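You operate a simulated robot arm through the tools that you are given. There is no shell and no other tool. Be economical: measure what you need, move in short steps, check, and stop when the job is done.

Carry out the task below with a simulated robot arm. There is one attempt and no reset: what you move stays moved.

JOB
Fetch the cordial bottle and stand it on the green coaster. Then take the glass with the blue rings and leave it on the spot beside the turntable.

It is judged by the outcome, as a careful person would: the job done as asked, and still so three seconds after it is handed in. It fails if anything else is knocked over, pushed out of place, dropped, spilled or broken.

ROBOT AND FRAMES
A 7-joint arm with a two-finger parallel gripper, fixed in place. Base frame: the origin is at the foot of the arm, x ahead of it, y to its left, z up; the work surface is at about z = 0. Lengths are in m, angles in rad, forces in N, time in s.
With the tool pointing down near the work surface it reaches from about 0.24 to 0.62 m from the base axis. Its first joint turns from -1.152 to 1.152 rad. Payload 2.6 kg.
The tool frame sits at the grasp point between the pads (the TCP): z along the fingers, y along the line on which they close. The tips reach 0.03 m beyond it. Largest opening 0.094 m; finger width 0.028, thickness 0.01; the body of the gripper, 0.05 by 0.096 m, starts 0.055 m behind the TCP.
Orientation is that of the tool frame in the base frame, as a unit quaternion [w, x, y, z]. With the fingers straight down and closing along the base's y, the tool's x points along the base's -x, its y along +y and its z along -z.

CONTROLS
- The arm moves only by the tool step_arm. Its argument "deltas" is a list of rows, each a list of 7 numbers: the shift along the tool's x, y, z in m, then the turn, a rotation vector about the tool's x, y, z in rad, then the closure, from 0 (fully open) to 1 (shut). In form: [[dx, dy, dz, wx, wy, wz, hand], ...]. A call has 1 to 10 rows; each row shifts and turns the commanded pose from where the row before left it, along the tool's axes as they then stand. Each row takes 0.2 s and may step no farther than 0.05 m and 0.15 rad from the row before; otherwise, or with a gripper value out of range, the whole call is refused. Where a pose cannot be reached the arm comes as near as it can. A force on the tool above 40 N (or 10 N above the force at the start of the call, whichever is more), or a blocked arm, ends the call early, and 0.2 s more pass. The fingers move at their own pace (about 0.072 m/s each) and stop on an object; they squeeze with about 43 N. The grip force told is the motor's: it shows also when the fingers shut on nothing. Time passes only in rows, and 0.2 s behind the last, so rows that do not move let the fingers close. It gives the time, the measured TCP pose, the force on the tool (base axes), the opening and the grip force at its end, in the units of the frame above (readings bear some noise).
- Cameras (640 x 400 px; columns grow to the right, rows downward): "scene" is fixed at [0.0179, 0.4252, 0.5503]; the picture's right is [-0.90, -0.44, 0.00], its down [-0.30, 0.62, -0.73] and it looks along [0.32, -0.65, -0.69] (base axes); focal length 296 px, centre (320, 200). "wrist" rides on the gripper at [-0.037, 0, -0.058] in the tool frame; the picture's right is [0.00, -1.00, 0.00], its down [0.97, 0.00, -0.24] and it looks along [0.24, 0.00, 0.97] (tool axes); focal length 218 px, centre (320, 200). There is no depth. A picture from a camera that has moved, and an enlarged one, comes with that camera's place and axes in the base frame and with its lens.
- capture(camera): a new picture of that camera. It takes no simulated time.
- close_up(camera, box): a new picture of the part [left, top, right, bottom] of that camera's present view, enlarged. It takes no simulated time.
- close_job(): hands the job in; it is judged then, once.

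Work in short steps. Places have to be worked out from the pictures, the camera data and where the tool is seen: move nearer, look again, correct. Check each grasp and each placing, and mend what went wrong. You have 120 turns and 84 pictures in all, those below and enlarged ones among them. Open the gripper and draw the arm clear of the work before you hand the job in, unless the task says otherwise; then end with one line.

The tools are called as name(argument=value, ...) on one line, values as JSON. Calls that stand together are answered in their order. step_arm: Moves the arm, as the interface text tells. Its arguments: {"type":"object","properties":{"deltas":{"type":"array"}},"required":["deltas"]} The other tools are called the same way: capture (camera) takes a picture; close_up (camera, box) takes an enlarged picture of a part of a camera's view; close_job () hands the job in.

At the start:

```text
time: 0.0
tool_pos: [0.3709, 0.0753, 0.2946]
tcp_rot: [0.001, -0.001, 1.0, 0.0]
force: [-0.3, -0.4, -0.2]
grip_width: 0.0941
grasp_force: 0.2
```

scene: 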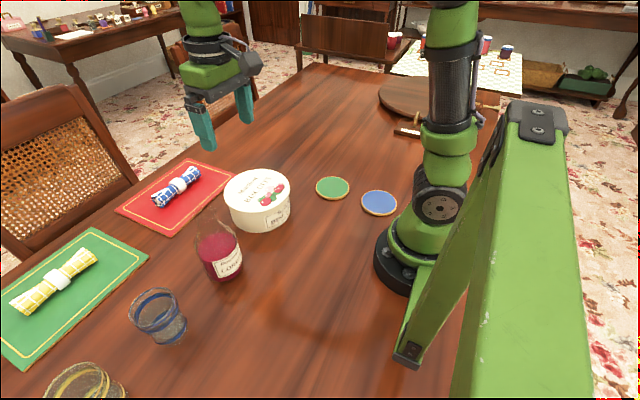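
wrist: 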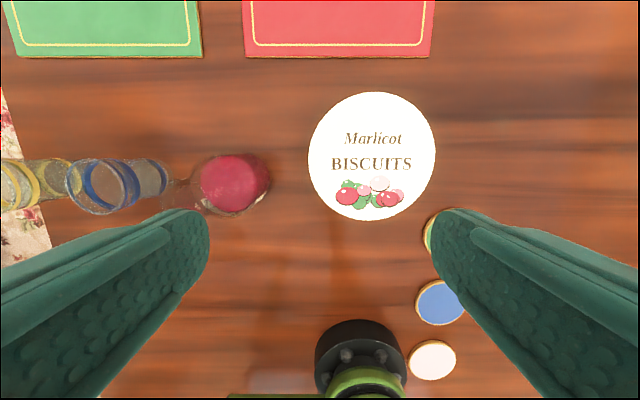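

I'll look more closely at the turntable area and at the bottle and glasses.

close_up(camera="scene", box=[300, 50, 540, 200])

close_up(camera="scene", box=[40, 160, 360, 400])

```text
2.67 times, centred on (420, 125) of scene
camera zoom: at [0.0179, 0.4252, 0.5503], right [-0.9, -0.44, 0.0], down [-0.3, 0.62, -0.73], along [0.32, -0.65, -0.69], focal length 790 px, centre (53, 400)
```

zoom: 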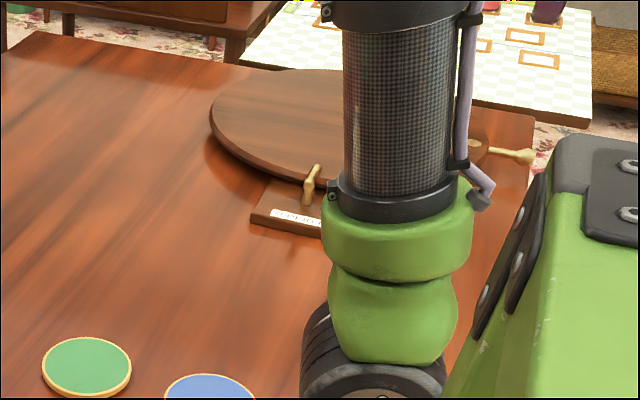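

```text
1.67 times, centred on (200, 280) of scene
camera zoom: at [0.0179, 0.4252, 0.5503], right [-0.9, -0.44, 0.0], down [-0.3, 0.62, -0.73], along [0.32, -0.65, -0.69], focal length 494 px, centre (520, 67)
```

zoom: 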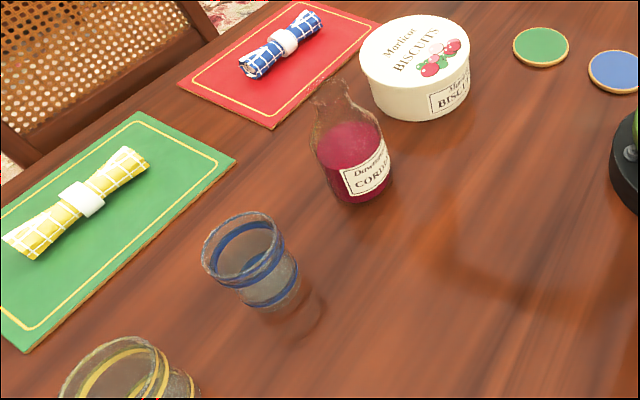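

The turntable with its brass handles and a small plaque are partly hidden. I'll swing the arm over, high and with the tool pointing down, to look with the wrist camera.

step_arm(deltas=[[0.01, -0.045, 0, 0, 0, 0, 0], [0.01, -0.045, 0, 0, 0, 0, 0], [0.01, -0.045, 0, 0, 0, 0, 0], [0.01, -0.045, 0, 0, 0, 0, 0], [0.01, -0.045, 0, 0, 0, 0, 0], [0.01, -0.045, 0, 0, 0, 0, 0], [0.01, -0.045, 0, 0, 0, 0, 0], [0.01, -0.045, 0, 0, 0, 0, 0]])

capture(camera="wrist")

capture(camera="scene")

```text
time: 1.8
tool_pos: [0.2904, -0.2847, 0.2956]
tcp_rot: [0.001, 0.001, 1.0, 0.0]
force: [-1.5, 0.8, -0.3]
grip_width: 0.0938
grasp_force: 0.0
```

```text
79 pictures are left
camera wrist: at [0.3282, -0.2874, 0.3535], right [0.0, -1.0, 0.0], down [-0.97, 0.0, 0.24], along [-0.24, 0.0, -0.97], focal length 218 px, centre (320, 200)
```

wrist: 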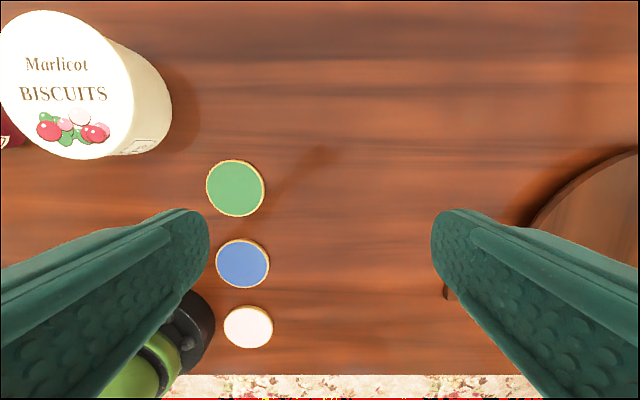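

```text
78 pictures are left
```

scene: 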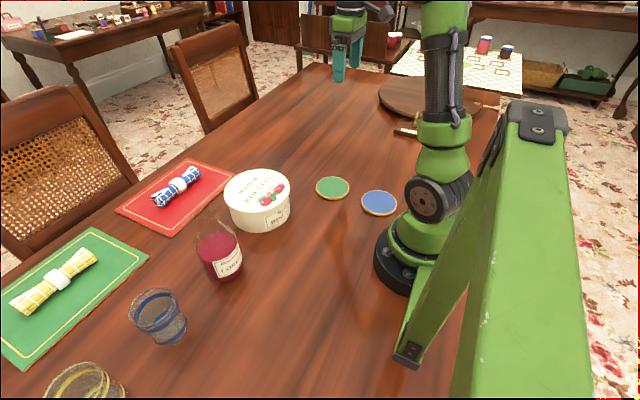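

The green coaster is at about (0.262, -0.15). I'll go further toward the turntable and tilt the camera that way.

step_arm(deltas=[[0.0, -0.03, 0, 0.12, 0, 0, 0], [0.0, -0.03, 0, 0.12, 0, 0, 0], [0.0, -0.03, 0, 0.12, 0, 0, 0], [0.0, -0.03, 0, 0.12, 0, 0, 0]])

capture(camera="wrist")

```text
time: 2.8
tool_pos: [0.2904, -0.4037, 0.3178]
tcp_rot: [-0.001, 0.0, 0.971, -0.238]
force: [1.1, -0.5, 0.4]
grip_width: 0.0942
grasp_force: 0.1
```

```text
77 pictures are left
camera wrist: at [0.3286, -0.3779, 0.3684], right [0.0, -0.89, 0.46], down [-0.97, 0.11, 0.21], along [-0.24, -0.45, -0.86], focal length 218 px, centre (320, 200)
```

wrist: 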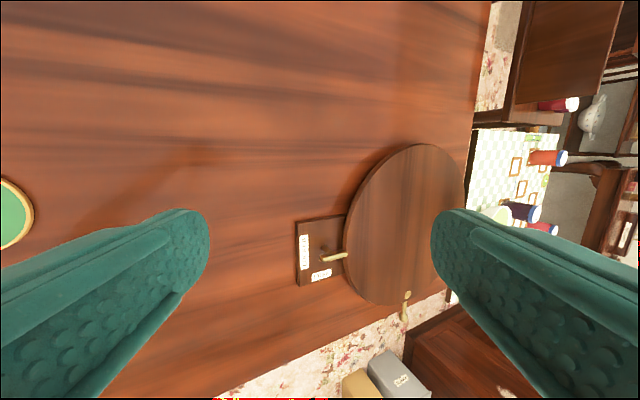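

close_up(camera="wrist", box=[270, 200, 430, 300])

close_up(camera="wrist", box=[200, 100, 480, 275])

```text
4.00 times, centred on (350, 250) of wrist
camera zoom: at [0.3286, -0.3779, 0.3684], right [0.0, -0.89, 0.46], down [-0.97, 0.11, 0.21], along [-0.24, -0.45, -0.86], focal length 873 px, centre (200, 0)
```

zoom: 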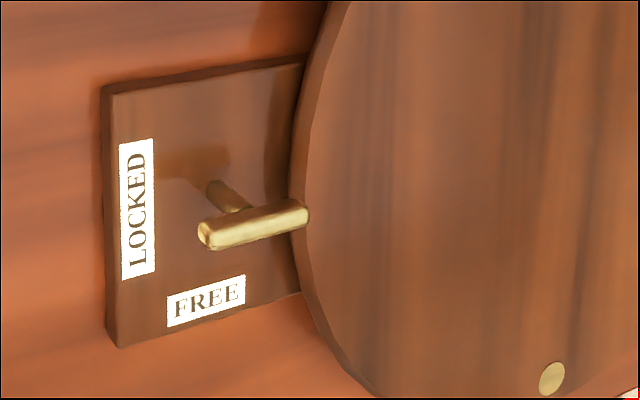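

```text
2.29 times, centred on (340, 188) of wrist
camera zoom: at [0.3286, -0.3779, 0.3684], right [0.0, -0.89, 0.46], down [-0.97, 0.11, 0.21], along [-0.24, -0.45, -0.86], focal length 499 px, centre (274, 229)
```

zoom: 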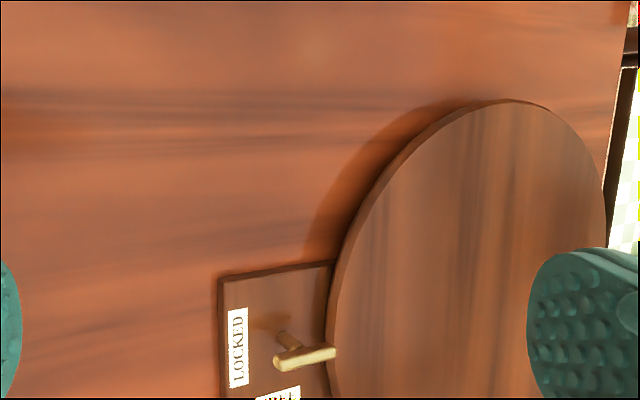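

The turntable has a lock lever, but I see no obvious marked spot yet. I'll enlarge the table parts around it.

close_up(camera="wrist", box=[200, 0, 520, 200])

close_up(camera="wrist", box=[320, 230, 480, 330])

close_up(camera="scene", box=[280, 50, 440, 150])

```text
2.00 times, centred on (360, 100) of wrist
camera zoom: at [0.3286, -0.3779, 0.3684], right [0.0, -0.89, 0.46], down [-0.97, 0.11, 0.21], along [-0.24, -0.45, -0.86], focal length 436 px, centre (240, 400)
```

zoom: 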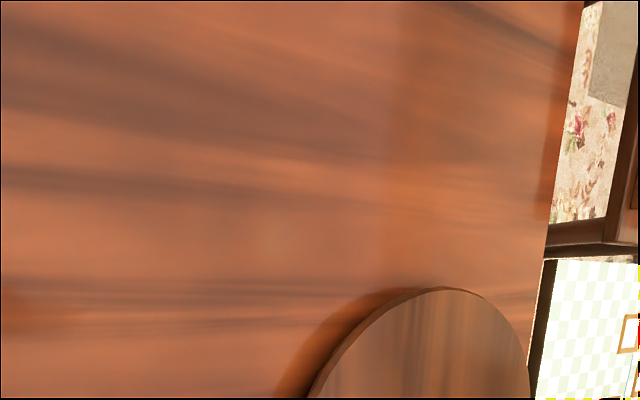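

```text
4.00 times, centred on (400, 280) of wrist
camera zoom: at [0.3286, -0.3779, 0.3684], right [0.0, -0.89, 0.46], down [-0.97, 0.11, 0.21], along [-0.24, -0.45, -0.86], focal length 873 px, centre (0, -120)
```

zoom: 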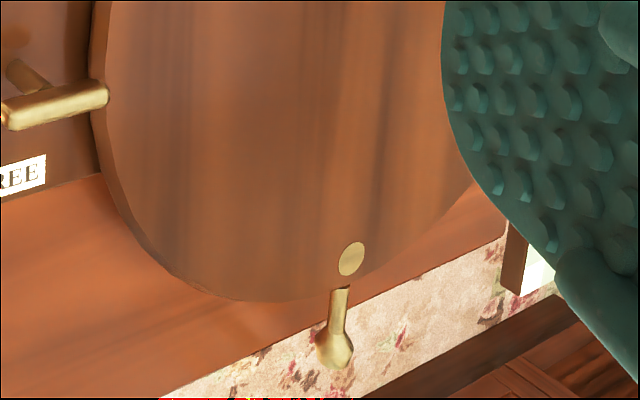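

```text
4.00 times, centred on (360, 100) of scene
camera zoom: at [0.0179, 0.4253, 0.5503], right [-0.9, -0.44, 0.0], down [-0.3, 0.62, -0.73], along [0.32, -0.65, -0.69], focal length 1185 px, centre (160, 600)
```

zoom: 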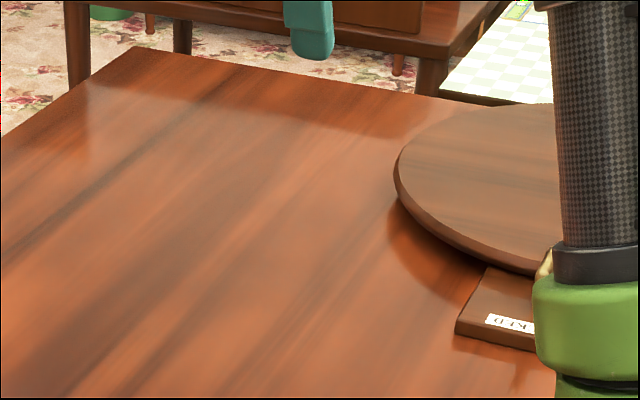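

Nothing is visible on the bare table yet, and parts are hidden behind the fingers. I'll untilt and yaw so the camera looks along -y between the fingers.

step_arm(deltas=[[0, 0, 0, -0.12, 0, 0, 0], [0, 0, 0, -0.12, 0, 0, 0], [0, 0, 0, -0.12, 0, 0, 0], [0, 0, 0, -0.12, 0, 0, 0], [0, 0, 0, 0, 0, -0.15, 0], [0, 0, 0, 0, 0, -0.15, 0], [0, 0, 0, 0, 0, -0.15, 0], [0, 0, 0, 0, 0, -0.15, 0], [0, 0, 0, 0, 0, -0.15, 0], [0, 0, 0, 0, 0, -0.15, 0]])

step_arm(deltas=[[0, 0, 0, 0, 0, -0.15, 0], [0, 0, 0, 0, 0, -0.15, 0], [0, 0, 0, 0, 0, -0.15, 0], [0, 0, 0, 0, 0, -0.15, 0], [0, 0, 0, 0, 0.1, 0, 0], [0, 0, 0, 0, 0.1, 0, 0], [0, 0, 0, 0, 0.1, 0, 0]])

capture(camera="wrist")

```text
time: 5.0
tool_pos: [0.2912, -0.4018, 0.3156]
tcp_rot: [0.0, -0.436, 0.9, 0.0]
force: [0.3, 0.5, 0.2]
grip_width: 0.094
grasp_force: 0.1
```

```text
time: 6.6
tool_pos: [0.2893, -0.3975, 0.3142]
tcp_rot: [-0.11, -0.674, 0.723, -0.103]
force: [1.2, -0.1, -0.5]
grip_width: 0.0941
grasp_force: 0.0
out of reach, approached as far as the arm can: row 4
```

```text
71 pictures are left
camera wrist: at [0.2947, -0.3467, 0.3585], right [1.0, -0.07, 0.0], down [-0.06, -0.85, 0.52], along [-0.04, -0.52, -0.86], focal length 218 px, centre (320, 200)
```

wrist: 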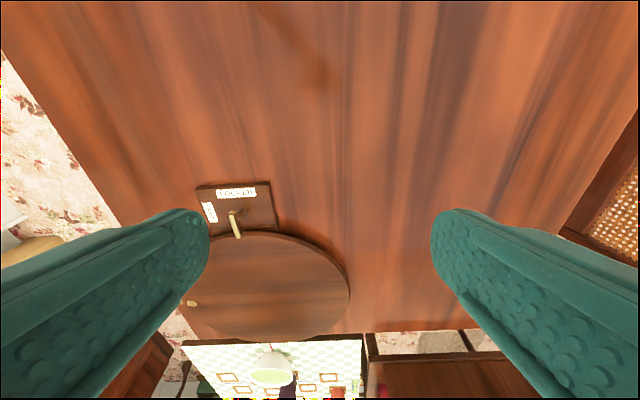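

No marked spot stands out. I'll enlarge the table on both sides of the turntable for fainter marks.

close_up(camera="wrist", box=[260, 80, 500, 230])

close_up(camera="wrist", box=[60, 60, 300, 210])

close_up(camera="wrist", box=[170, 210, 450, 385])

```text
2.67 times, centred on (380, 155) of wrist
camera zoom: at [0.2947, -0.3467, 0.3585], right [1.0, -0.07, 0.0], down [-0.06, -0.85, 0.52], along [-0.04, -0.52, -0.86], focal length 582 px, centre (160, 320)
```

zoom: 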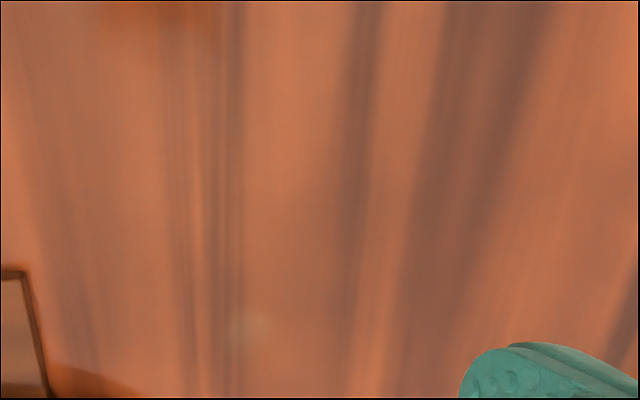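

```text
2.67 times, centred on (180, 135) of wrist
camera zoom: at [0.2947, -0.3467, 0.3585], right [1.0, -0.07, 0.0], down [-0.06, -0.85, 0.52], along [-0.04, -0.52, -0.86], focal length 582 px, centre (693, 373)
```

zoom: 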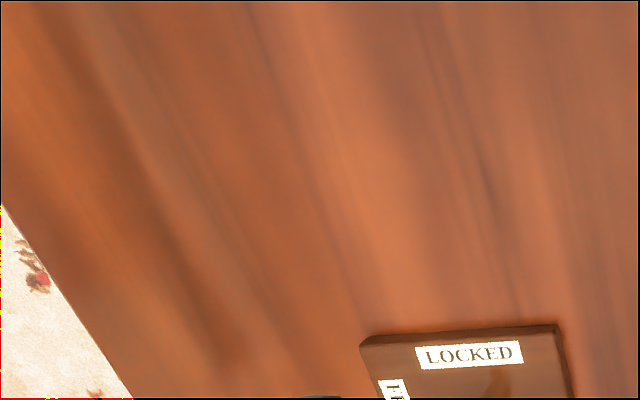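

```text
2.29 times, centred on (310, 298) of wrist
camera zoom: at [0.2947, -0.3467, 0.3585], right [1.0, -0.07, 0.0], down [-0.06, -0.85, 0.52], along [-0.04, -0.52, -0.86], focal length 499 px, centre (343, -23)
```

zoom: 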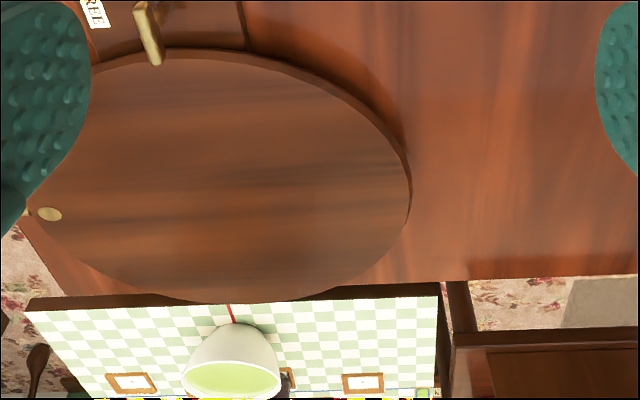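

There's a faint pale patch near (0.35, -0.58) that could be a highlight or a faint mark. I'll shift the camera to see whether it stays put.

step_arm(deltas=[[0, 0.03, 0, 0, 0, 0, 0], [0, 0.03, 0, 0, 0, 0, 0], [0, 0.03, 0, 0, 0, 0, 0]])

capture(camera="wrist")

close_up(camera="wrist", box=[200, 120, 440, 270])

```text
time: 7.4
tool_pos: [0.201, -0.3915, 0.3137]
tcp_rot: [-0.11, -0.673, 0.724, -0.102]
force: [0.3, 0.0, 0.4]
grip_width: 0.094
grasp_force: 0.0
```

```text
67 pictures are left
camera wrist: at [0.205, -0.3408, 0.3581], right [1.0, -0.07, 0.0], down [-0.06, -0.85, 0.52], along [-0.04, -0.51, -0.86], focal length 218 px, centre (320, 200)
```

wrist: 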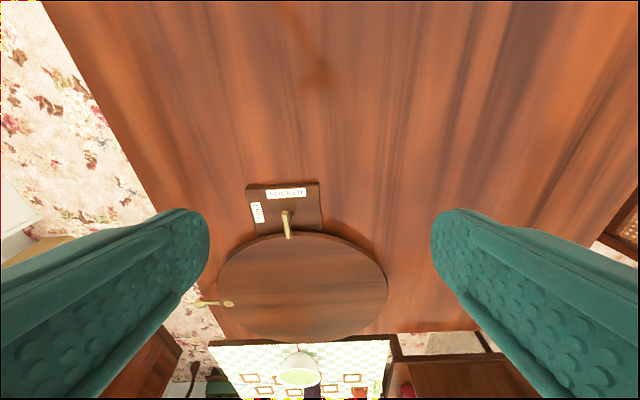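

```text
2.67 times, centred on (320, 195) of wrist
camera zoom: at [0.205, -0.3408, 0.3581], right [1.0, -0.07, 0.0], down [-0.06, -0.85, 0.52], along [-0.04, -0.51, -0.86], focal length 582 px, centre (320, 213)
```

zoom: 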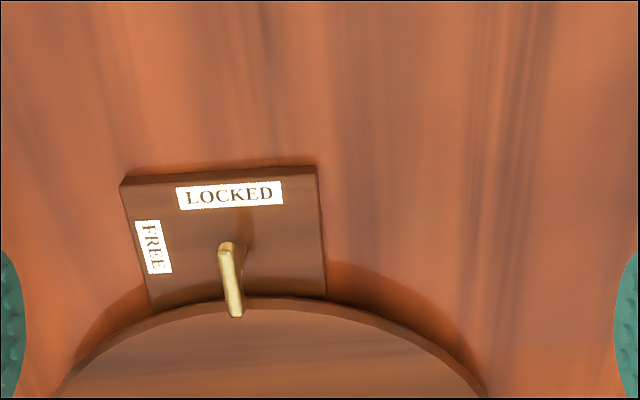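

The patch vanished from the new viewpoint, so it was only a reflection. There is no marked spot, so I take "the spot beside the turntable" as the clear table just beside it within reach, around (0.26, -0.55). Now I undo the tilt and yaw, then go and look at the bottle.

step_arm(deltas=[[0, 0, 0, 0, -0.1, 0, 0], [0, 0, 0, 0, -0.1, 0, 0], [0, 0, 0, 0, -0.1, 0, 0], [0, 0, 0, 0, 0, 0.15, 0], [0, 0, 0, 0, 0, 0.15, 0], [0, 0, 0, 0, 0, 0.15, 0], [0, 0, 0, 0, 0, 0.15, 0], [0, 0, 0, 0, 0, 0.15, 0], [0, 0, 0, 0, 0, 0.15, 0], [0, 0, 0, 0, 0, 0.15, 0]])

step_arm(deltas=[[0, 0, 0, 0, 0, 0.15, 0], [0, 0, 0, 0, 0, 0.15, 0], [0, 0, 0, 0, 0, 0.15, 0]])

close_up(camera="scene", box=[140, 190, 300, 290])

close_up(camera="scene", box=[80, 270, 240, 370])

```text
time: 9.6
tool_pos: [0.2274, -0.3683, 0.2904]
tcp_rot: [0.001, -0.221, 0.975, 0.0]
force: [0.6, 0.7, -0.4]
grip_width: 0.0935
grasp_force: 0.1
out of reach, approached as far as the arm can: row 2, 3
```

```text
time: 10.4
tool_pos: [0.2288, -0.3682, 0.2908]
tcp_rot: [0.0, 0.001, 1.0, 0.001]
force: [-0.2, 0.0, -0.6]
grip_width: 0.0942
grasp_force: 0.0
```

```text
4.00 times, centred on (220, 240) of scene
camera zoom: at [0.0179, 0.4252, 0.5503], right [-0.9, -0.44, 0.0], down [-0.3, 0.62, -0.73], along [0.32, -0.65, -0.69], focal length 1185 px, centre (720, 40)
```

zoom: 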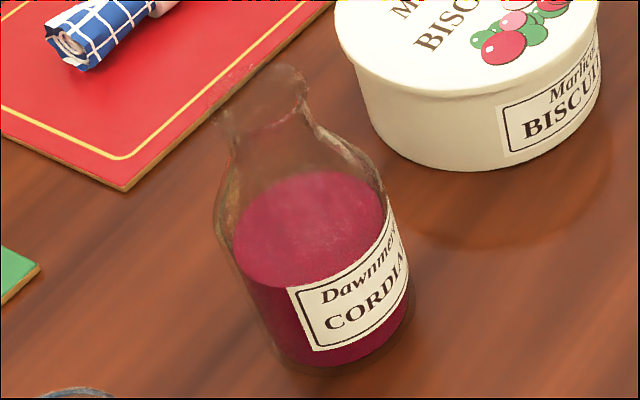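

```text
4.00 times, centred on (160, 320) of scene
camera zoom: at [0.0179, 0.4252, 0.5503], right [-0.9, -0.44, 0.0], down [-0.3, 0.62, -0.73], along [0.32, -0.65, -0.69], focal length 1185 px, centre (960, -280)
```

zoom: 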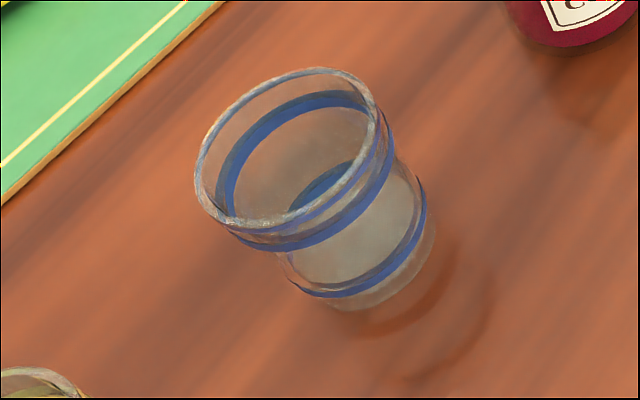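

The tool is straight down again. The bottle is open-necked and half full, so it must stay upright. I'll move over next to it to measure it.

step_arm(deltas=[[-0.02, 0.044, 0, 0, 0, 0, 0], [-0.02, 0.044, 0, 0, 0, 0, 0], [-0.02, 0.044, 0, 0, 0, 0, 0], [-0.02, 0.044, 0, 0, 0, 0, 0], [-0.02, 0.044, 0, 0, 0, 0, 0], [-0.01, 0.044, 0, 0, 0, 0, 0], [-0.01, 0.044, 0, 0, 0, 0, 0], [-0.01, 0.044, 0, 0, 0, 0, 0], [-0.01, 0.044, 0, 0, 0, 0, 0], [0, 0.044, 0, 0, 0, 0, 0]])

step_arm(deltas=[[0, 0.04, 0, 0, 0, 0, 0], [0, 0.04, 0, 0, 0, 0, 0], [0, 0, 0, 0, 0, 0, 0]])

capture(camera="wrist")

capture(camera="scene")

```text
time: 12.6
tool_pos: [0.3662, 0.0719, 0.2897]
tcp_rot: [0.0, 0.0, 1.0, 0.0]
force: [-0.8, -0.1, -1.1]
grip_width: 0.0942
grasp_force: 0.1
```

```text
time: 13.4
tool_pos: [0.3671, 0.1511, 0.291]
tcp_rot: [0.0, 0.0, 1.0, 0.0]
force: [0.2, 0.1, 0.2]
grip_width: 0.094
grasp_force: 0.1
```

```text
63 pictures are left
camera wrist: at [0.4052, 0.1514, 0.3493], right [0.0, -1.0, 0.0], down [-0.97, 0.0, 0.24], along [-0.24, 0.0, -0.97], focal length 218 px, centre (320, 200)
```

wrist: 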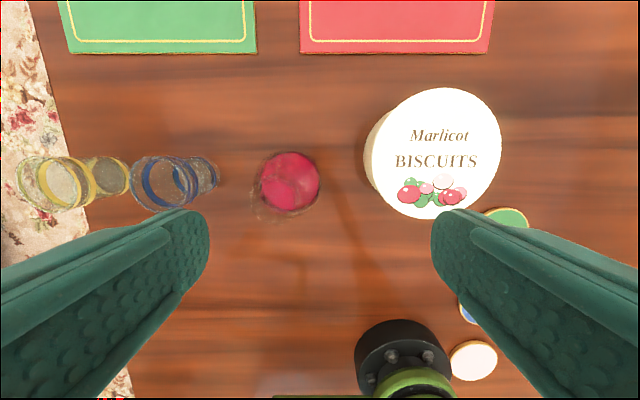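

```text
62 pictures are left
```

scene: 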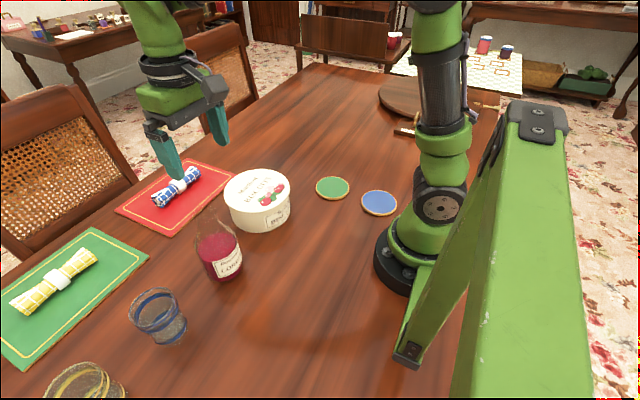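

close_up(camera="wrist", box=[220, 130, 380, 230])

close_up(camera="wrist", box=[80, 130, 240, 230])

```text
4.00 times, centred on (300, 180) of wrist
camera zoom: at [0.4052, 0.1514, 0.3493], right [0.0, -1.0, 0.0], down [-0.97, 0.0, 0.24], along [-0.24, 0.0, -0.97], focal length 873 px, centre (400, 280)
```

zoom: 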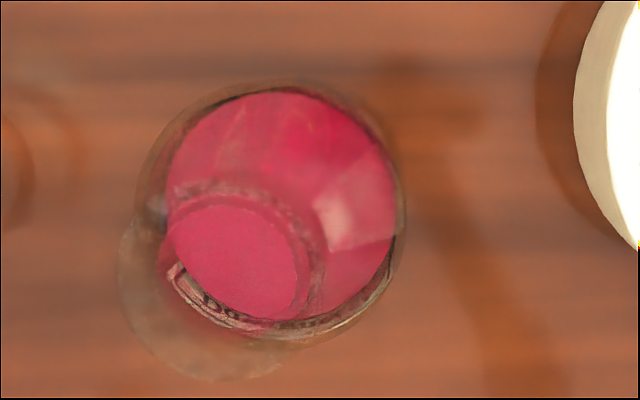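

```text
4.00 times, centred on (160, 180) of wrist
camera zoom: at [0.4052, 0.1514, 0.3493], right [0.0, -1.0, 0.0], down [-0.97, 0.0, 0.24], along [-0.24, 0.0, -0.97], focal length 873 px, centre (960, 280)
```

zoom: 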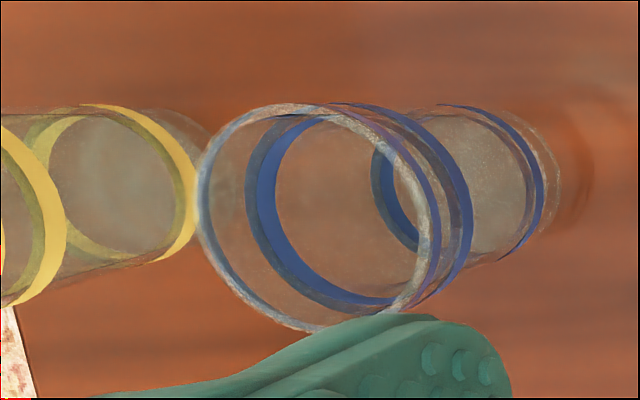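

The bottle axis is at about (0.359, 0.193), its lip at about z = 0.172 and 0.042 m wide, with a body about 0.086 m wide. I'll plan a neck grasp: centre above, lower to z about 0.205, and check against the scene view.

step_arm(deltas=[[0.008, 0.042, 0, 0, 0, 0, 0], [0, 0, 0.03, 0, 0, 0, 0], [0, 0, 0.03, 0, 0, 0, 0], [0, 0, 0.025, 0, 0, 0, 0], [0, 0, 0, 0, 0, 0, 0]])

close_up(camera="scene", box=[120, 160, 312, 280])

close_up(camera="wrist", box=[200, 130, 440, 280])

```text
time: 14.6
tool_pos: [0.3604, 0.1945, 0.2054]
tcp_rot: [0.001, 0.0, 1.0, 0.0]
force: [0.0, -0.1, 0.4]
grip_width: 0.0939
grasp_force: 0.0
```

```text
3.33 times, centred on (216, 220) of scene
camera zoom: at [0.0179, 0.4252, 0.5503], right [-0.9, -0.44, 0.0], down [-0.3, 0.62, -0.73], along [0.32, -0.65, -0.69], focal length 988 px, centre (667, 133)
```

zoom: 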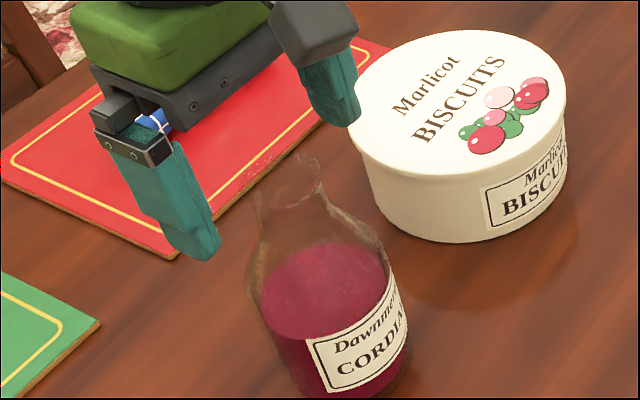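

```text
2.67 times, centred on (320, 205) of wrist
camera zoom: at [0.3972, 0.1933, 0.2633], right [0.0, -1.0, 0.0], down [-0.97, 0.0, 0.24], along [-0.24, 0.0, -0.97], focal length 582 px, centre (320, 187)
```

zoom: 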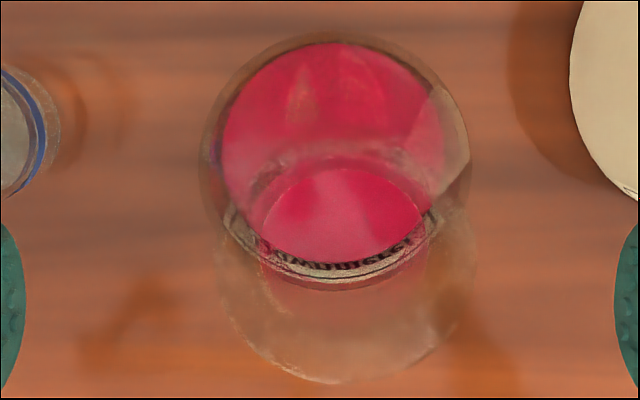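

From this view the bottle sits about 5 mm to -y, at (0.359, 0.188) with the lip at about 0.168. I'll correct and lower to z = 0.172, with the tips around the neck.

step_arm(deltas=[[0.001, -0.006, 0, 0, 0, 0, 0], [0, 0, 0.018, 0, 0, 0, 0], [0, 0, 0.015, 0, 0, 0, 0], [0, 0, 0, 0, 0, 0, 0]])

close_up(camera="scene", box=[120, 160, 312, 280])

close_up(camera="wrist", box=[160, 150, 480, 350])

```text
time: 15.6
tool_pos: [0.3592, 0.1888, 0.1728]
tcp_rot: [0.0, 0.0, 1.0, -0.001]
force: [0.1, 0.6, -0.1]
grip_width: 0.0942
grasp_force: 0.1
```

```text
3.33 times, centred on (216, 220) of scene
camera zoom: at [0.0179, 0.4252, 0.5503], right [-0.9, -0.44, 0.0], down [-0.3, 0.62, -0.73], along [0.32, -0.65, -0.69], focal length 988 px, centre (667, 133)
```

zoom: 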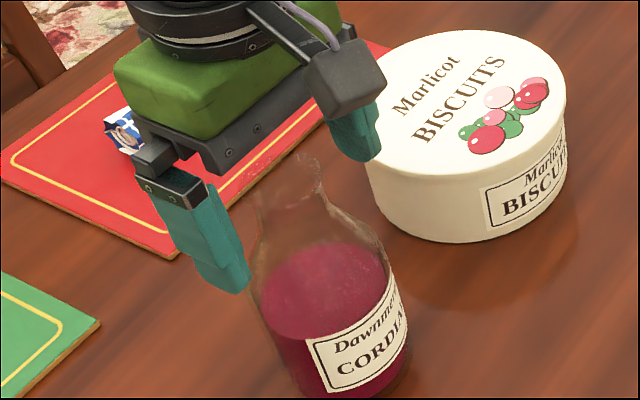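

```text
2.00 times, centred on (320, 250) of wrist
camera zoom: at [0.396, 0.1874, 0.2309], right [0.0, -1.0, 0.0], down [-0.97, 0.0, 0.24], along [-0.24, 0.0, -0.97], focal length 436 px, centre (320, 100)
```

zoom: 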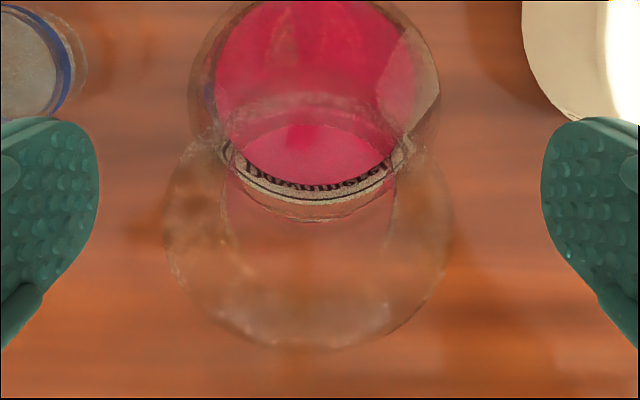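

The fingers are centred in y, with the lip at about z = 0.172 level with the TCP. I'll shift 3 mm in x and close.

step_arm(deltas=[[-0.003, 0, 0, 0, 0, 0, 0], [0, 0, 0, 0, 0, 0, 0.3], [0, 0, 0, 0, 0, 0, 0.4], [0, 0, 0, 0, 0, 0, 0.5], [0, 0, 0, 0, 0, 0, 0.6], [0, 0, 0, 0, 0, 0, 0.8], [0, 0, 0, 0, 0, 0, 1.0], [0, 0, 0, 0, 0, 0, 1.0]])

close_up(camera="scene", box=[120, 160, 312, 280])

```text
time: 17.4
tool_pos: [0.3612, 0.1885, 0.1735]
tcp_rot: [0.0, -0.001, 1.0, 0.001]
force: [0.8, 4.4, 5.5]
grip_width: 0.0566
grasp_force: 43.1
```

```text
3.33 times, centred on (216, 220) of scene
camera zoom: at [0.0179, 0.4252, 0.5503], right [-0.9, -0.44, 0.0], down [-0.3, 0.62, -0.73], along [0.32, -0.65, -0.69], focal length 988 px, centre (667, 133)
```

zoom: 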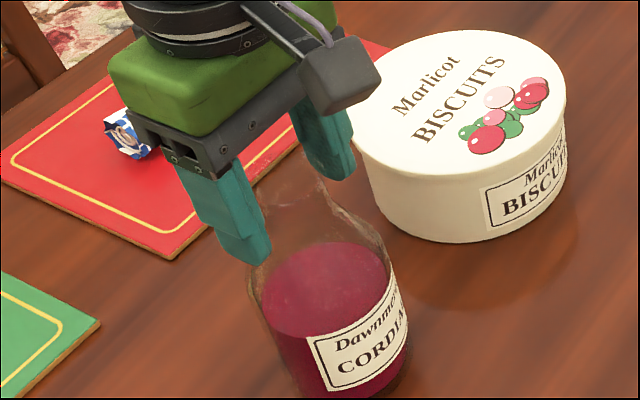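

It closed at 0.057 m, so the tips are squeezing the shoulder cone, which is a poor grip. I'll open, rise about 14 mm and try again on the neck and lip.

step_arm(deltas=[[0, 0, 0, 0, 0, 0, 0.3], [0, 0, 0, 0, 0, 0, 0.1], [0, 0, -0.014, 0, 0, 0, 0.1], [0, 0, 0, 0, 0, 0, 0.1], [0, 0, 0, 0, 0, 0, 0.4], [0, 0, 0, 0, 0, 0, 0.6], [0, 0, 0, 0, 0, 0, 0.8], [0, 0, 0, 0, 0, 0, 1.0], [0, 0, 0, 0, 0, 0, 1.0]])

close_up(camera="scene", box=[120, 160, 312, 280])

close_up(camera="wrist", box=[160, 150, 480, 350])

```text
time: 19.4
tool_pos: [0.3615, 0.1891, 0.1872]
tcp_rot: [-0.001, 0.0, 1.0, 0.001]
force: [-2.8, 2.0, 5.0]
grip_width: 0.0501
grasp_force: 42.7
```

```text
3.33 times, centred on (216, 220) of scene
camera zoom: at [0.0179, 0.4252, 0.5503], right [-0.9, -0.44, 0.0], down [-0.3, 0.62, -0.73], along [0.32, -0.65, -0.69], focal length 988 px, centre (667, 133)
```

zoom: 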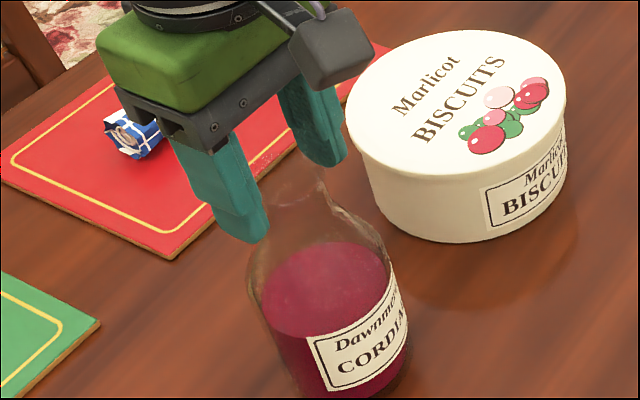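

```text
2.00 times, centred on (320, 250) of wrist
camera zoom: at [0.3988, 0.1873, 0.2456], right [0.0, -1.0, 0.0], down [-0.97, 0.0, 0.24], along [-0.24, 0.0, -0.97], focal length 436 px, centre (320, 100)
```

zoom: 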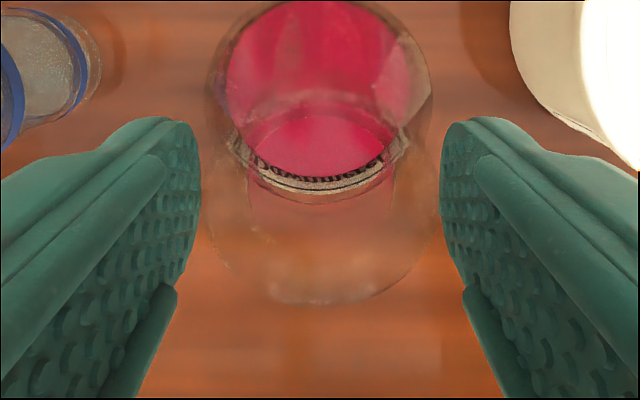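

The width of 0.050 m suggests the tips hold just the lip, which is about 0.05 m wide at z about 0.162. I'll open and go 6 mm lower for more overlap, staying clear of the shoulder.

step_arm(deltas=[[0, 0, 0, 0, 0, 0, 0.3], [0, 0, 0, 0, 0, 0, 0.2], [0, 0, 0.006, 0, 0, 0, 0.2], [0, 0, 0, 0, 0, 0, 0.3], [0, 0, 0, 0, 0, 0, 0.5], [0, 0, 0, 0, 0, 0, 0.7], [0, 0, 0, 0, 0, 0, 1.0], [0, 0, 0, 0, 0, 0, 1.0]])

```text
time: 21.2
tool_pos: [0.3615, 0.1874, 0.181]
tcp_rot: [0.0, 0.0, 1.0, 0.0]
force: [-0.8, 3.0, 1.4]
grip_width: 0.0531
grasp_force: 43.3
```

The widths at three heights fit a shallow cone of about 14° below the lip, so friction should hold. I'll test with a 1.5 cm lift.

step_arm(deltas=[[0, 0, -0.004, 0, 0, 0, 1], [0, 0, -0.005, 0, 0, 0, 1], [0, 0, -0.006, 0, 0, 0, 1], [0, 0, 0, 0, 0, 0, 1]])

close_up(camera="scene", box=[120, 160, 312, 280])

```text
time: 22.2
tool_pos: [0.3626, 0.1875, 0.1954]
tcp_rot: [-0.001, 0.0, 1.0, 0.0]
force: [-0.3, -0.3, -5.9]
grip_width: 0.0527
grasp_force: 43.1
```

```text
3.33 times, centred on (216, 220) of scene
camera zoom: at [0.018, 0.4253, 0.5503], right [-0.9, -0.44, 0.0], down [-0.3, 0.62, -0.73], along [0.32, -0.65, -0.69], focal length 988 px, centre (667, 133)
```

zoom: 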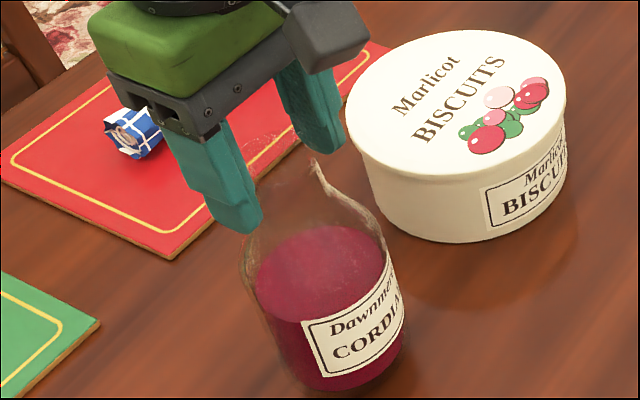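

The bottle is held, about 6 N, and upright. The tin is about 0.08 m tall near (0.40, 0.0), so I lift to z = 0.31 and carry over gently.

step_arm(deltas=[[0, 0, -0.01, 0, 0, 0, 1], [0, 0, -0.02, 0, 0, 0, 1], [0, 0, -0.025, 0, 0, 0, 1], [0, 0, -0.025, 0, 0, 0, 1], [0, 0, -0.02, 0, 0, 0, 1], [0, 0, -0.015, 0, 0, 0, 1], [0, 0, 0, 0, 0, 0, 1]])

step_arm(deltas=[[0.005, -0.01, 0, 0, 0, 0, 1], [0.008, -0.02, 0, 0, 0, 0, 1], [0.01, -0.028, 0, 0, 0, 0, 1], [0.01, -0.03, 0, 0, 0, 0, 1], [0.01, -0.03, 0, 0, 0, 0, 1], [0.01, -0.03, 0, 0, 0, 0, 1], [0.01, -0.03, 0, 0, 0, 0, 1], [0.01, -0.03, 0, 0, 0, 0, 1], [0.01, -0.02, 0, 0, 0, 0, 1], [0, -0.01, 0, 0, 0, 0, 1]])

```text
time: 23.8
tool_pos: [0.3618, 0.1876, 0.312]
tcp_rot: [0.0, 0.0, 1.0, -0.001]
force: [0.8, -0.5, -5.7]
grip_width: 0.0529
grasp_force: 43.4
```

```text
time: 26.0
tool_pos: [0.2792, -0.0505, 0.3098]
tcp_rot: [0.0, -0.001, 1.0, 0.0]
force: [-0.3, -0.4, -6.7]
grip_width: 0.0527
grasp_force: 43.0
```

Continuing to above the coaster at (0.262, -0.15).

step_arm(deltas=[[0.004, -0.015, 0, 0, 0, 0, 1], [0.005, -0.025, 0, 0, 0, 0, 1], [0.005, -0.025, 0, 0, 0, 0, 1], [0.003, -0.02, 0, 0, 0, 0, 1], [0, -0.015, 0, 0, 0, 0, 1], [0, 0, 0.03, 0, 0, 0, 1], [0, 0, 0.03, 0, 0, 0, 1], [0, 0, 0.02, 0, 0, 0, 1], [0, 0, 0, 0, 0, 0, 1]])

close_up(camera="scene", box=[240, 100, 432, 220])

capture(camera="wrist")

```text
time: 28.0
tool_pos: [0.2619, -0.1489, 0.2307]
tcp_rot: [0.0, 0.0, 1.0, 0.0]
force: [-0.9, -0.2, -6.4]
grip_width: 0.0527
grasp_force: 43.1
```

```text
3.33 times, centred on (336, 160) of scene
camera zoom: at [0.0179, 0.4252, 0.5503], right [-0.9, -0.44, 0.0], down [-0.3, 0.62, -0.73], along [0.32, -0.65, -0.69], focal length 988 px, centre (267, 333)
```

zoom: 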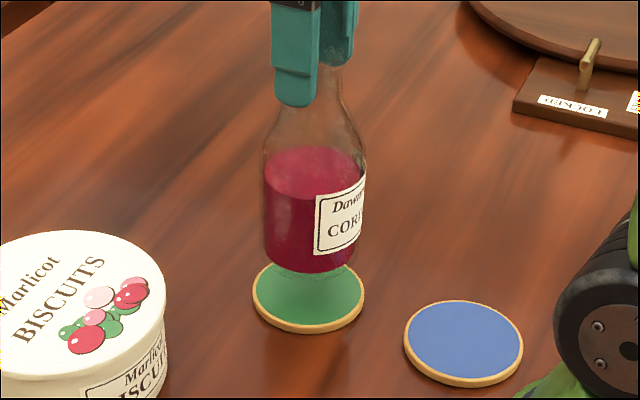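

```text
50 pictures are left
camera wrist: at [0.2992, -0.1507, 0.2886], right [0.0, -1.0, 0.0], down [-0.97, 0.0, 0.24], along [-0.24, 0.0, -0.97], focal length 218 px, centre (320, 200)
```

wrist: 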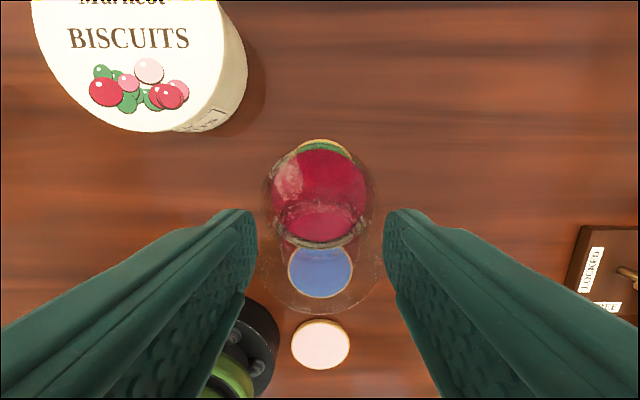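

The bottle is at about (0.26, -0.149) and the coaster centre at about (0.261, -0.147), so they are aligned. I'll lower close to contact, expected at TCP z about 0.187.

step_arm(deltas=[[0, 0.001, 0.015, 0, 0, 0, 1], [0, 0, 0.013, 0, 0, 0, 1], [0, 0, 0.008, 0, 0, 0, 1], [0, 0, 0, 0, 0, 0, 1]])

close_up(camera="scene", box=[272, 120, 400, 200])

close_up(camera="wrist", box=[220, 80, 420, 205])

```text
time: 29.0
tool_pos: [0.2606, -0.1485, 0.1941]
tcp_rot: [0.0, 0.001, 1.0, 0.0]
force: [0.9, 0.6, -6.4]
grip_width: 0.0526
grasp_force: 42.9
```

```text
5.00 times, centred on (336, 160) of scene
camera zoom: at [0.0179, 0.4252, 0.5503], right [-0.9, -0.44, 0.0], down [-0.3, 0.62, -0.73], along [0.32, -0.65, -0.69], focal length 1481 px, centre (240, 400)
```

zoom: 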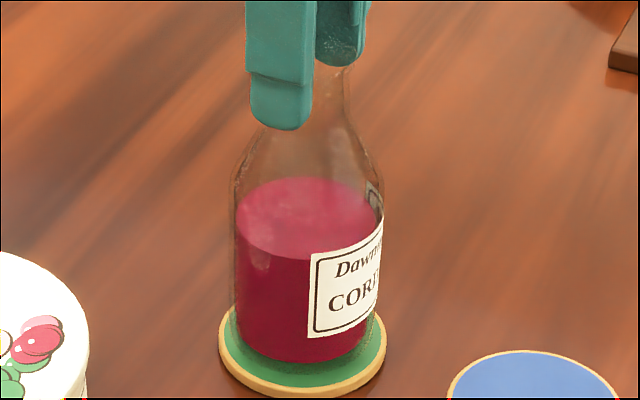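

```text
3.20 times, centred on (320, 142) of wrist
camera zoom: at [0.299, -0.1495, 0.2529], right [0.0, -1.0, 0.0], down [-0.97, 0.0, 0.24], along [-0.24, 0.0, -0.97], focal length 698 px, centre (320, 384)
```

zoom: 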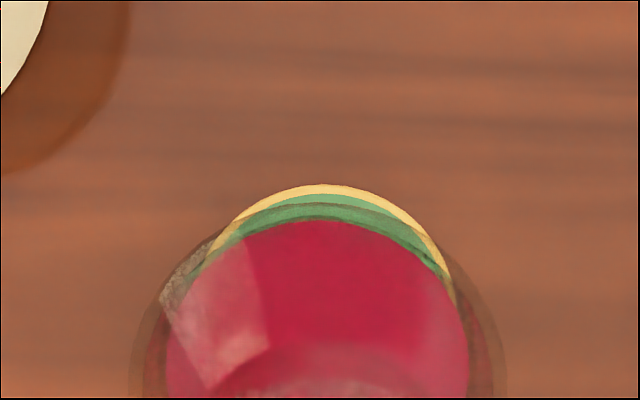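

Only about 7 mm to go. I'll nudge 2 mm in +y, lower 5 mm, and check the alignment again.

step_arm(deltas=[[0, 0.002, 0.003, 0, 0, 0, 1], [0, 0, 0.002, 0, 0, 0, 1], [0, 0, 0, 0, 0, 0, 1]])

close_up(camera="scene", box=[288, 140, 384, 200])

close_up(camera="wrist", box=[260, 110, 380, 185])

```text
time: 29.8
tool_pos: [0.2618, -0.1473, 0.1903]
tcp_rot: [0.001, 0.0, 1.0, 0.0]
force: [-2.9, 1.3, 9.6]
grip_width: 0.0524
grasp_force: 43.1
```

```text
6.67 times, centred on (336, 170) of scene
camera zoom: at [0.0179, 0.4253, 0.5503], right [-0.9, -0.44, 0.0], down [-0.3, 0.62, -0.73], along [0.32, -0.65, -0.69], focal length 1975 px, centre (213, 400)
```

zoom: 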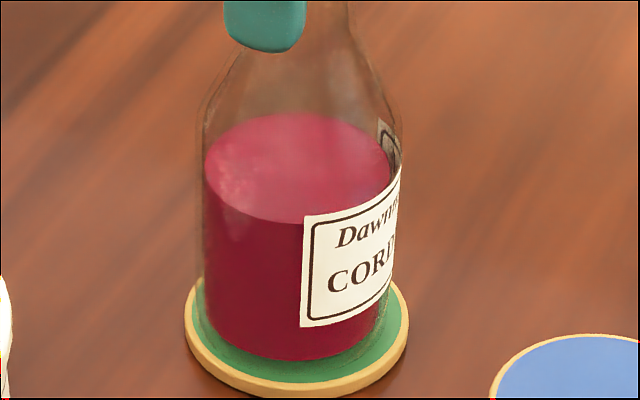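

```text
5.33 times, centred on (320, 148) of wrist
camera zoom: at [0.2993, -0.1479, 0.2488], right [0.0, -1.0, 0.0], down [-0.97, 0.0, 0.24], along [-0.24, 0.0, -0.97], focal length 1164 px, centre (320, 480)
```

zoom: 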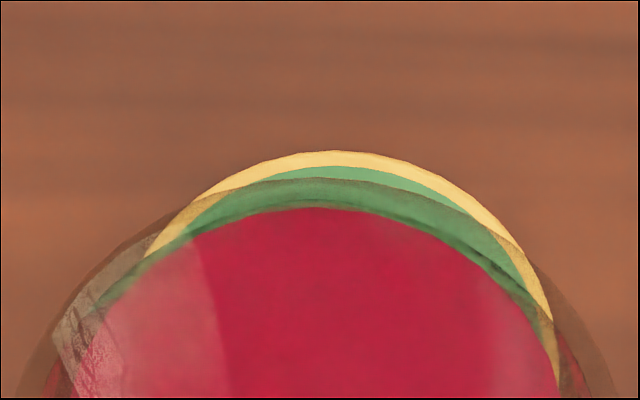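

Contact was made (+9.6 N) and the base lies inside the coaster. I'll relieve the pressure slightly and open.

step_arm(deltas=[[0, 0, -0.0015, 0, 0, 0, 1], [0, 0, 0, 0, 0, 0, 0.5], [0, 0, 0, 0, 0, 0, 0.3], [0, 0, 0, 0, 0, 0, 0], [0, 0, 0, 0, 0, 0, 0]])

close_up(camera="scene", box=[272, 120, 400, 200])

```text
time: 31.0
tool_pos: [0.2619, -0.148, 0.1921]
tcp_rot: [0.0, 0.0, 1.0, -0.001]
force: [-0.4, 0.1, 0.1]
grip_width: 0.0942
grasp_force: 0.1
```

```text
5.00 times, centred on (336, 160) of scene
camera zoom: at [0.0179, 0.4252, 0.5503], right [-0.9, -0.44, 0.0], down [-0.3, 0.62, -0.73], along [0.32, -0.65, -0.69], focal length 1481 px, centre (240, 400)
```

zoom: 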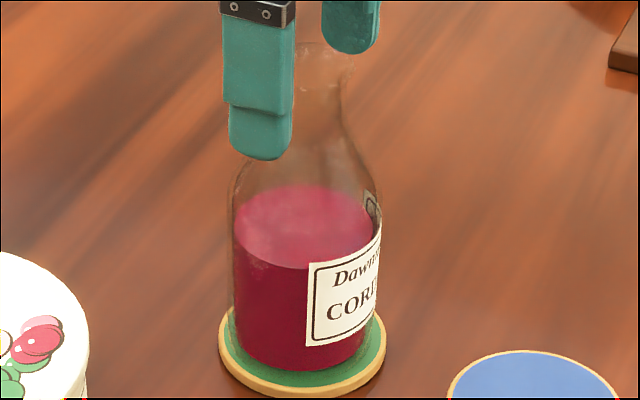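

The bottle stands well on the green coaster. I'll rise straight up and travel to above the blue-ringed glass, estimated at (0.36, 0.341) with its rim at about z = 0.097.

step_arm(deltas=[[0, 0, -0.03, 0, 0, 0, 0], [0, 0, -0.04, 0, 0, 0, 0], [0, 0, -0.04, 0, 0, 0, 0], [-0.01, 0.045, 0, 0, 0, 0, 0], [-0.01, 0.045, 0, 0, 0, 0, 0], [-0.01, 0.045, 0, 0, 0, 0, 0], [-0.01, 0.045, 0, 0, 0, 0, 0], [-0.01, 0.045, 0, 0, 0, 0, 0], [-0.01, 0.045, 0, 0, 0, 0, 0], [-0.01, 0.045, 0, 0, 0, 0, 0]])

step_arm(deltas=[[-0.01, 0.045, 0, 0, 0, 0, 0], [-0.01, 0.045, 0, 0, 0, 0, 0], [-0.01, 0.045, 0, 0, 0, 0, 0], [0, 0.03, 0.04, 0, 0, 0, 0], [0, 0.009, 0.04, 0, 0, 0, 0], [0, 0, 0, 0, 0, 0, 0]])

capture(camera="wrist")

capture(camera="scene")

```text
time: 33.2
tool_pos: [0.3329, 0.1678, 0.3014]
tcp_rot: [0.0, 0.001, 1.0, 0.0]
force: [0.0, 0.0, 0.1]
grip_width: 0.0938
grasp_force: 0.0
```

```text
time: 34.6
tool_pos: [0.3627, 0.3422, 0.2218]
tcp_rot: [0.0, 0.001, 1.0, 0.0]
force: [0.4, 0.0, -0.2]
grip_width: 0.0942
grasp_force: 0.1
```

```text
44 pictures are left
camera wrist: at [0.3999, 0.3413, 0.2794], right [0.0, -1.0, 0.0], down [-0.97, 0.0, 0.24], along [-0.24, 0.0, -0.97], focal length 218 px, centre (320, 200)
```

wrist: 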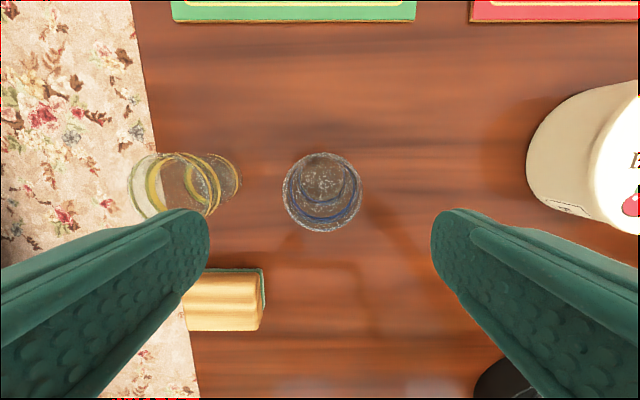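

```text
43 pictures are left
```

scene: 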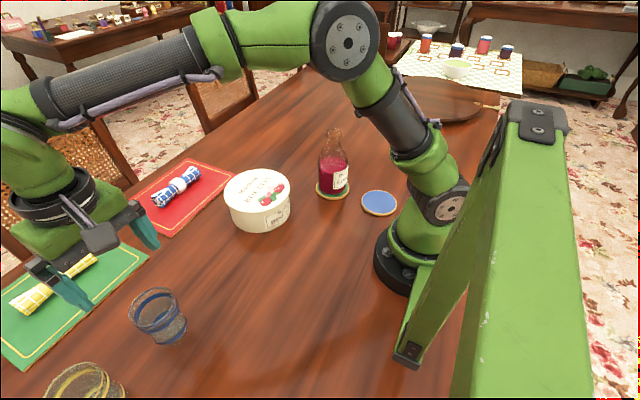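

The glass rim is at about (0.361, 0.339). There's also an unknown tan object further along, so I'll check that with close-ups before descending.

close_up(camera="wrist", box=[140, 120, 380, 340])

close_up(camera="scene", box=[360, 20, 560, 145])

```text
1.82 times, centred on (260, 230) of wrist
camera zoom: at [0.3999, 0.3413, 0.2794], right [0.0, -1.0, 0.0], down [-0.97, 0.0, 0.24], along [-0.24, 0.0, -0.97], focal length 397 px, centre (429, 146)
```

zoom: 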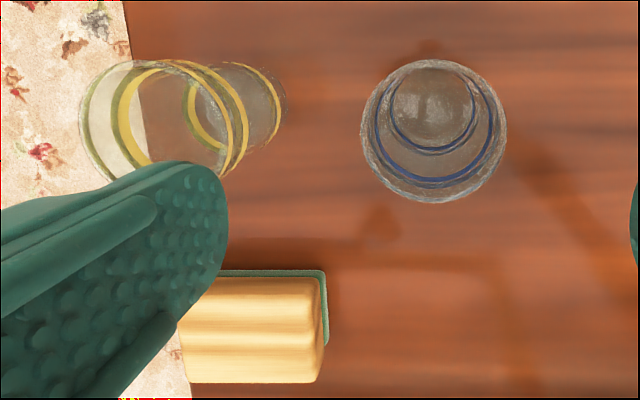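

```text
3.20 times, centred on (460, 82) of scene
camera zoom: at [0.0179, 0.4253, 0.5503], right [-0.9, -0.44, 0.0], down [-0.3, 0.62, -0.73], along [0.32, -0.65, -0.69], focal length 948 px, centre (-128, 576)
```

zoom: 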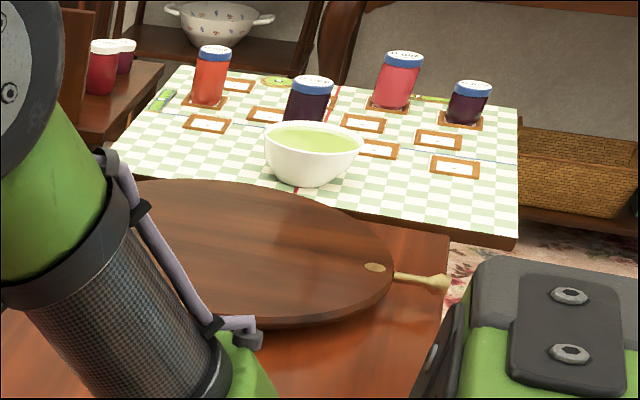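

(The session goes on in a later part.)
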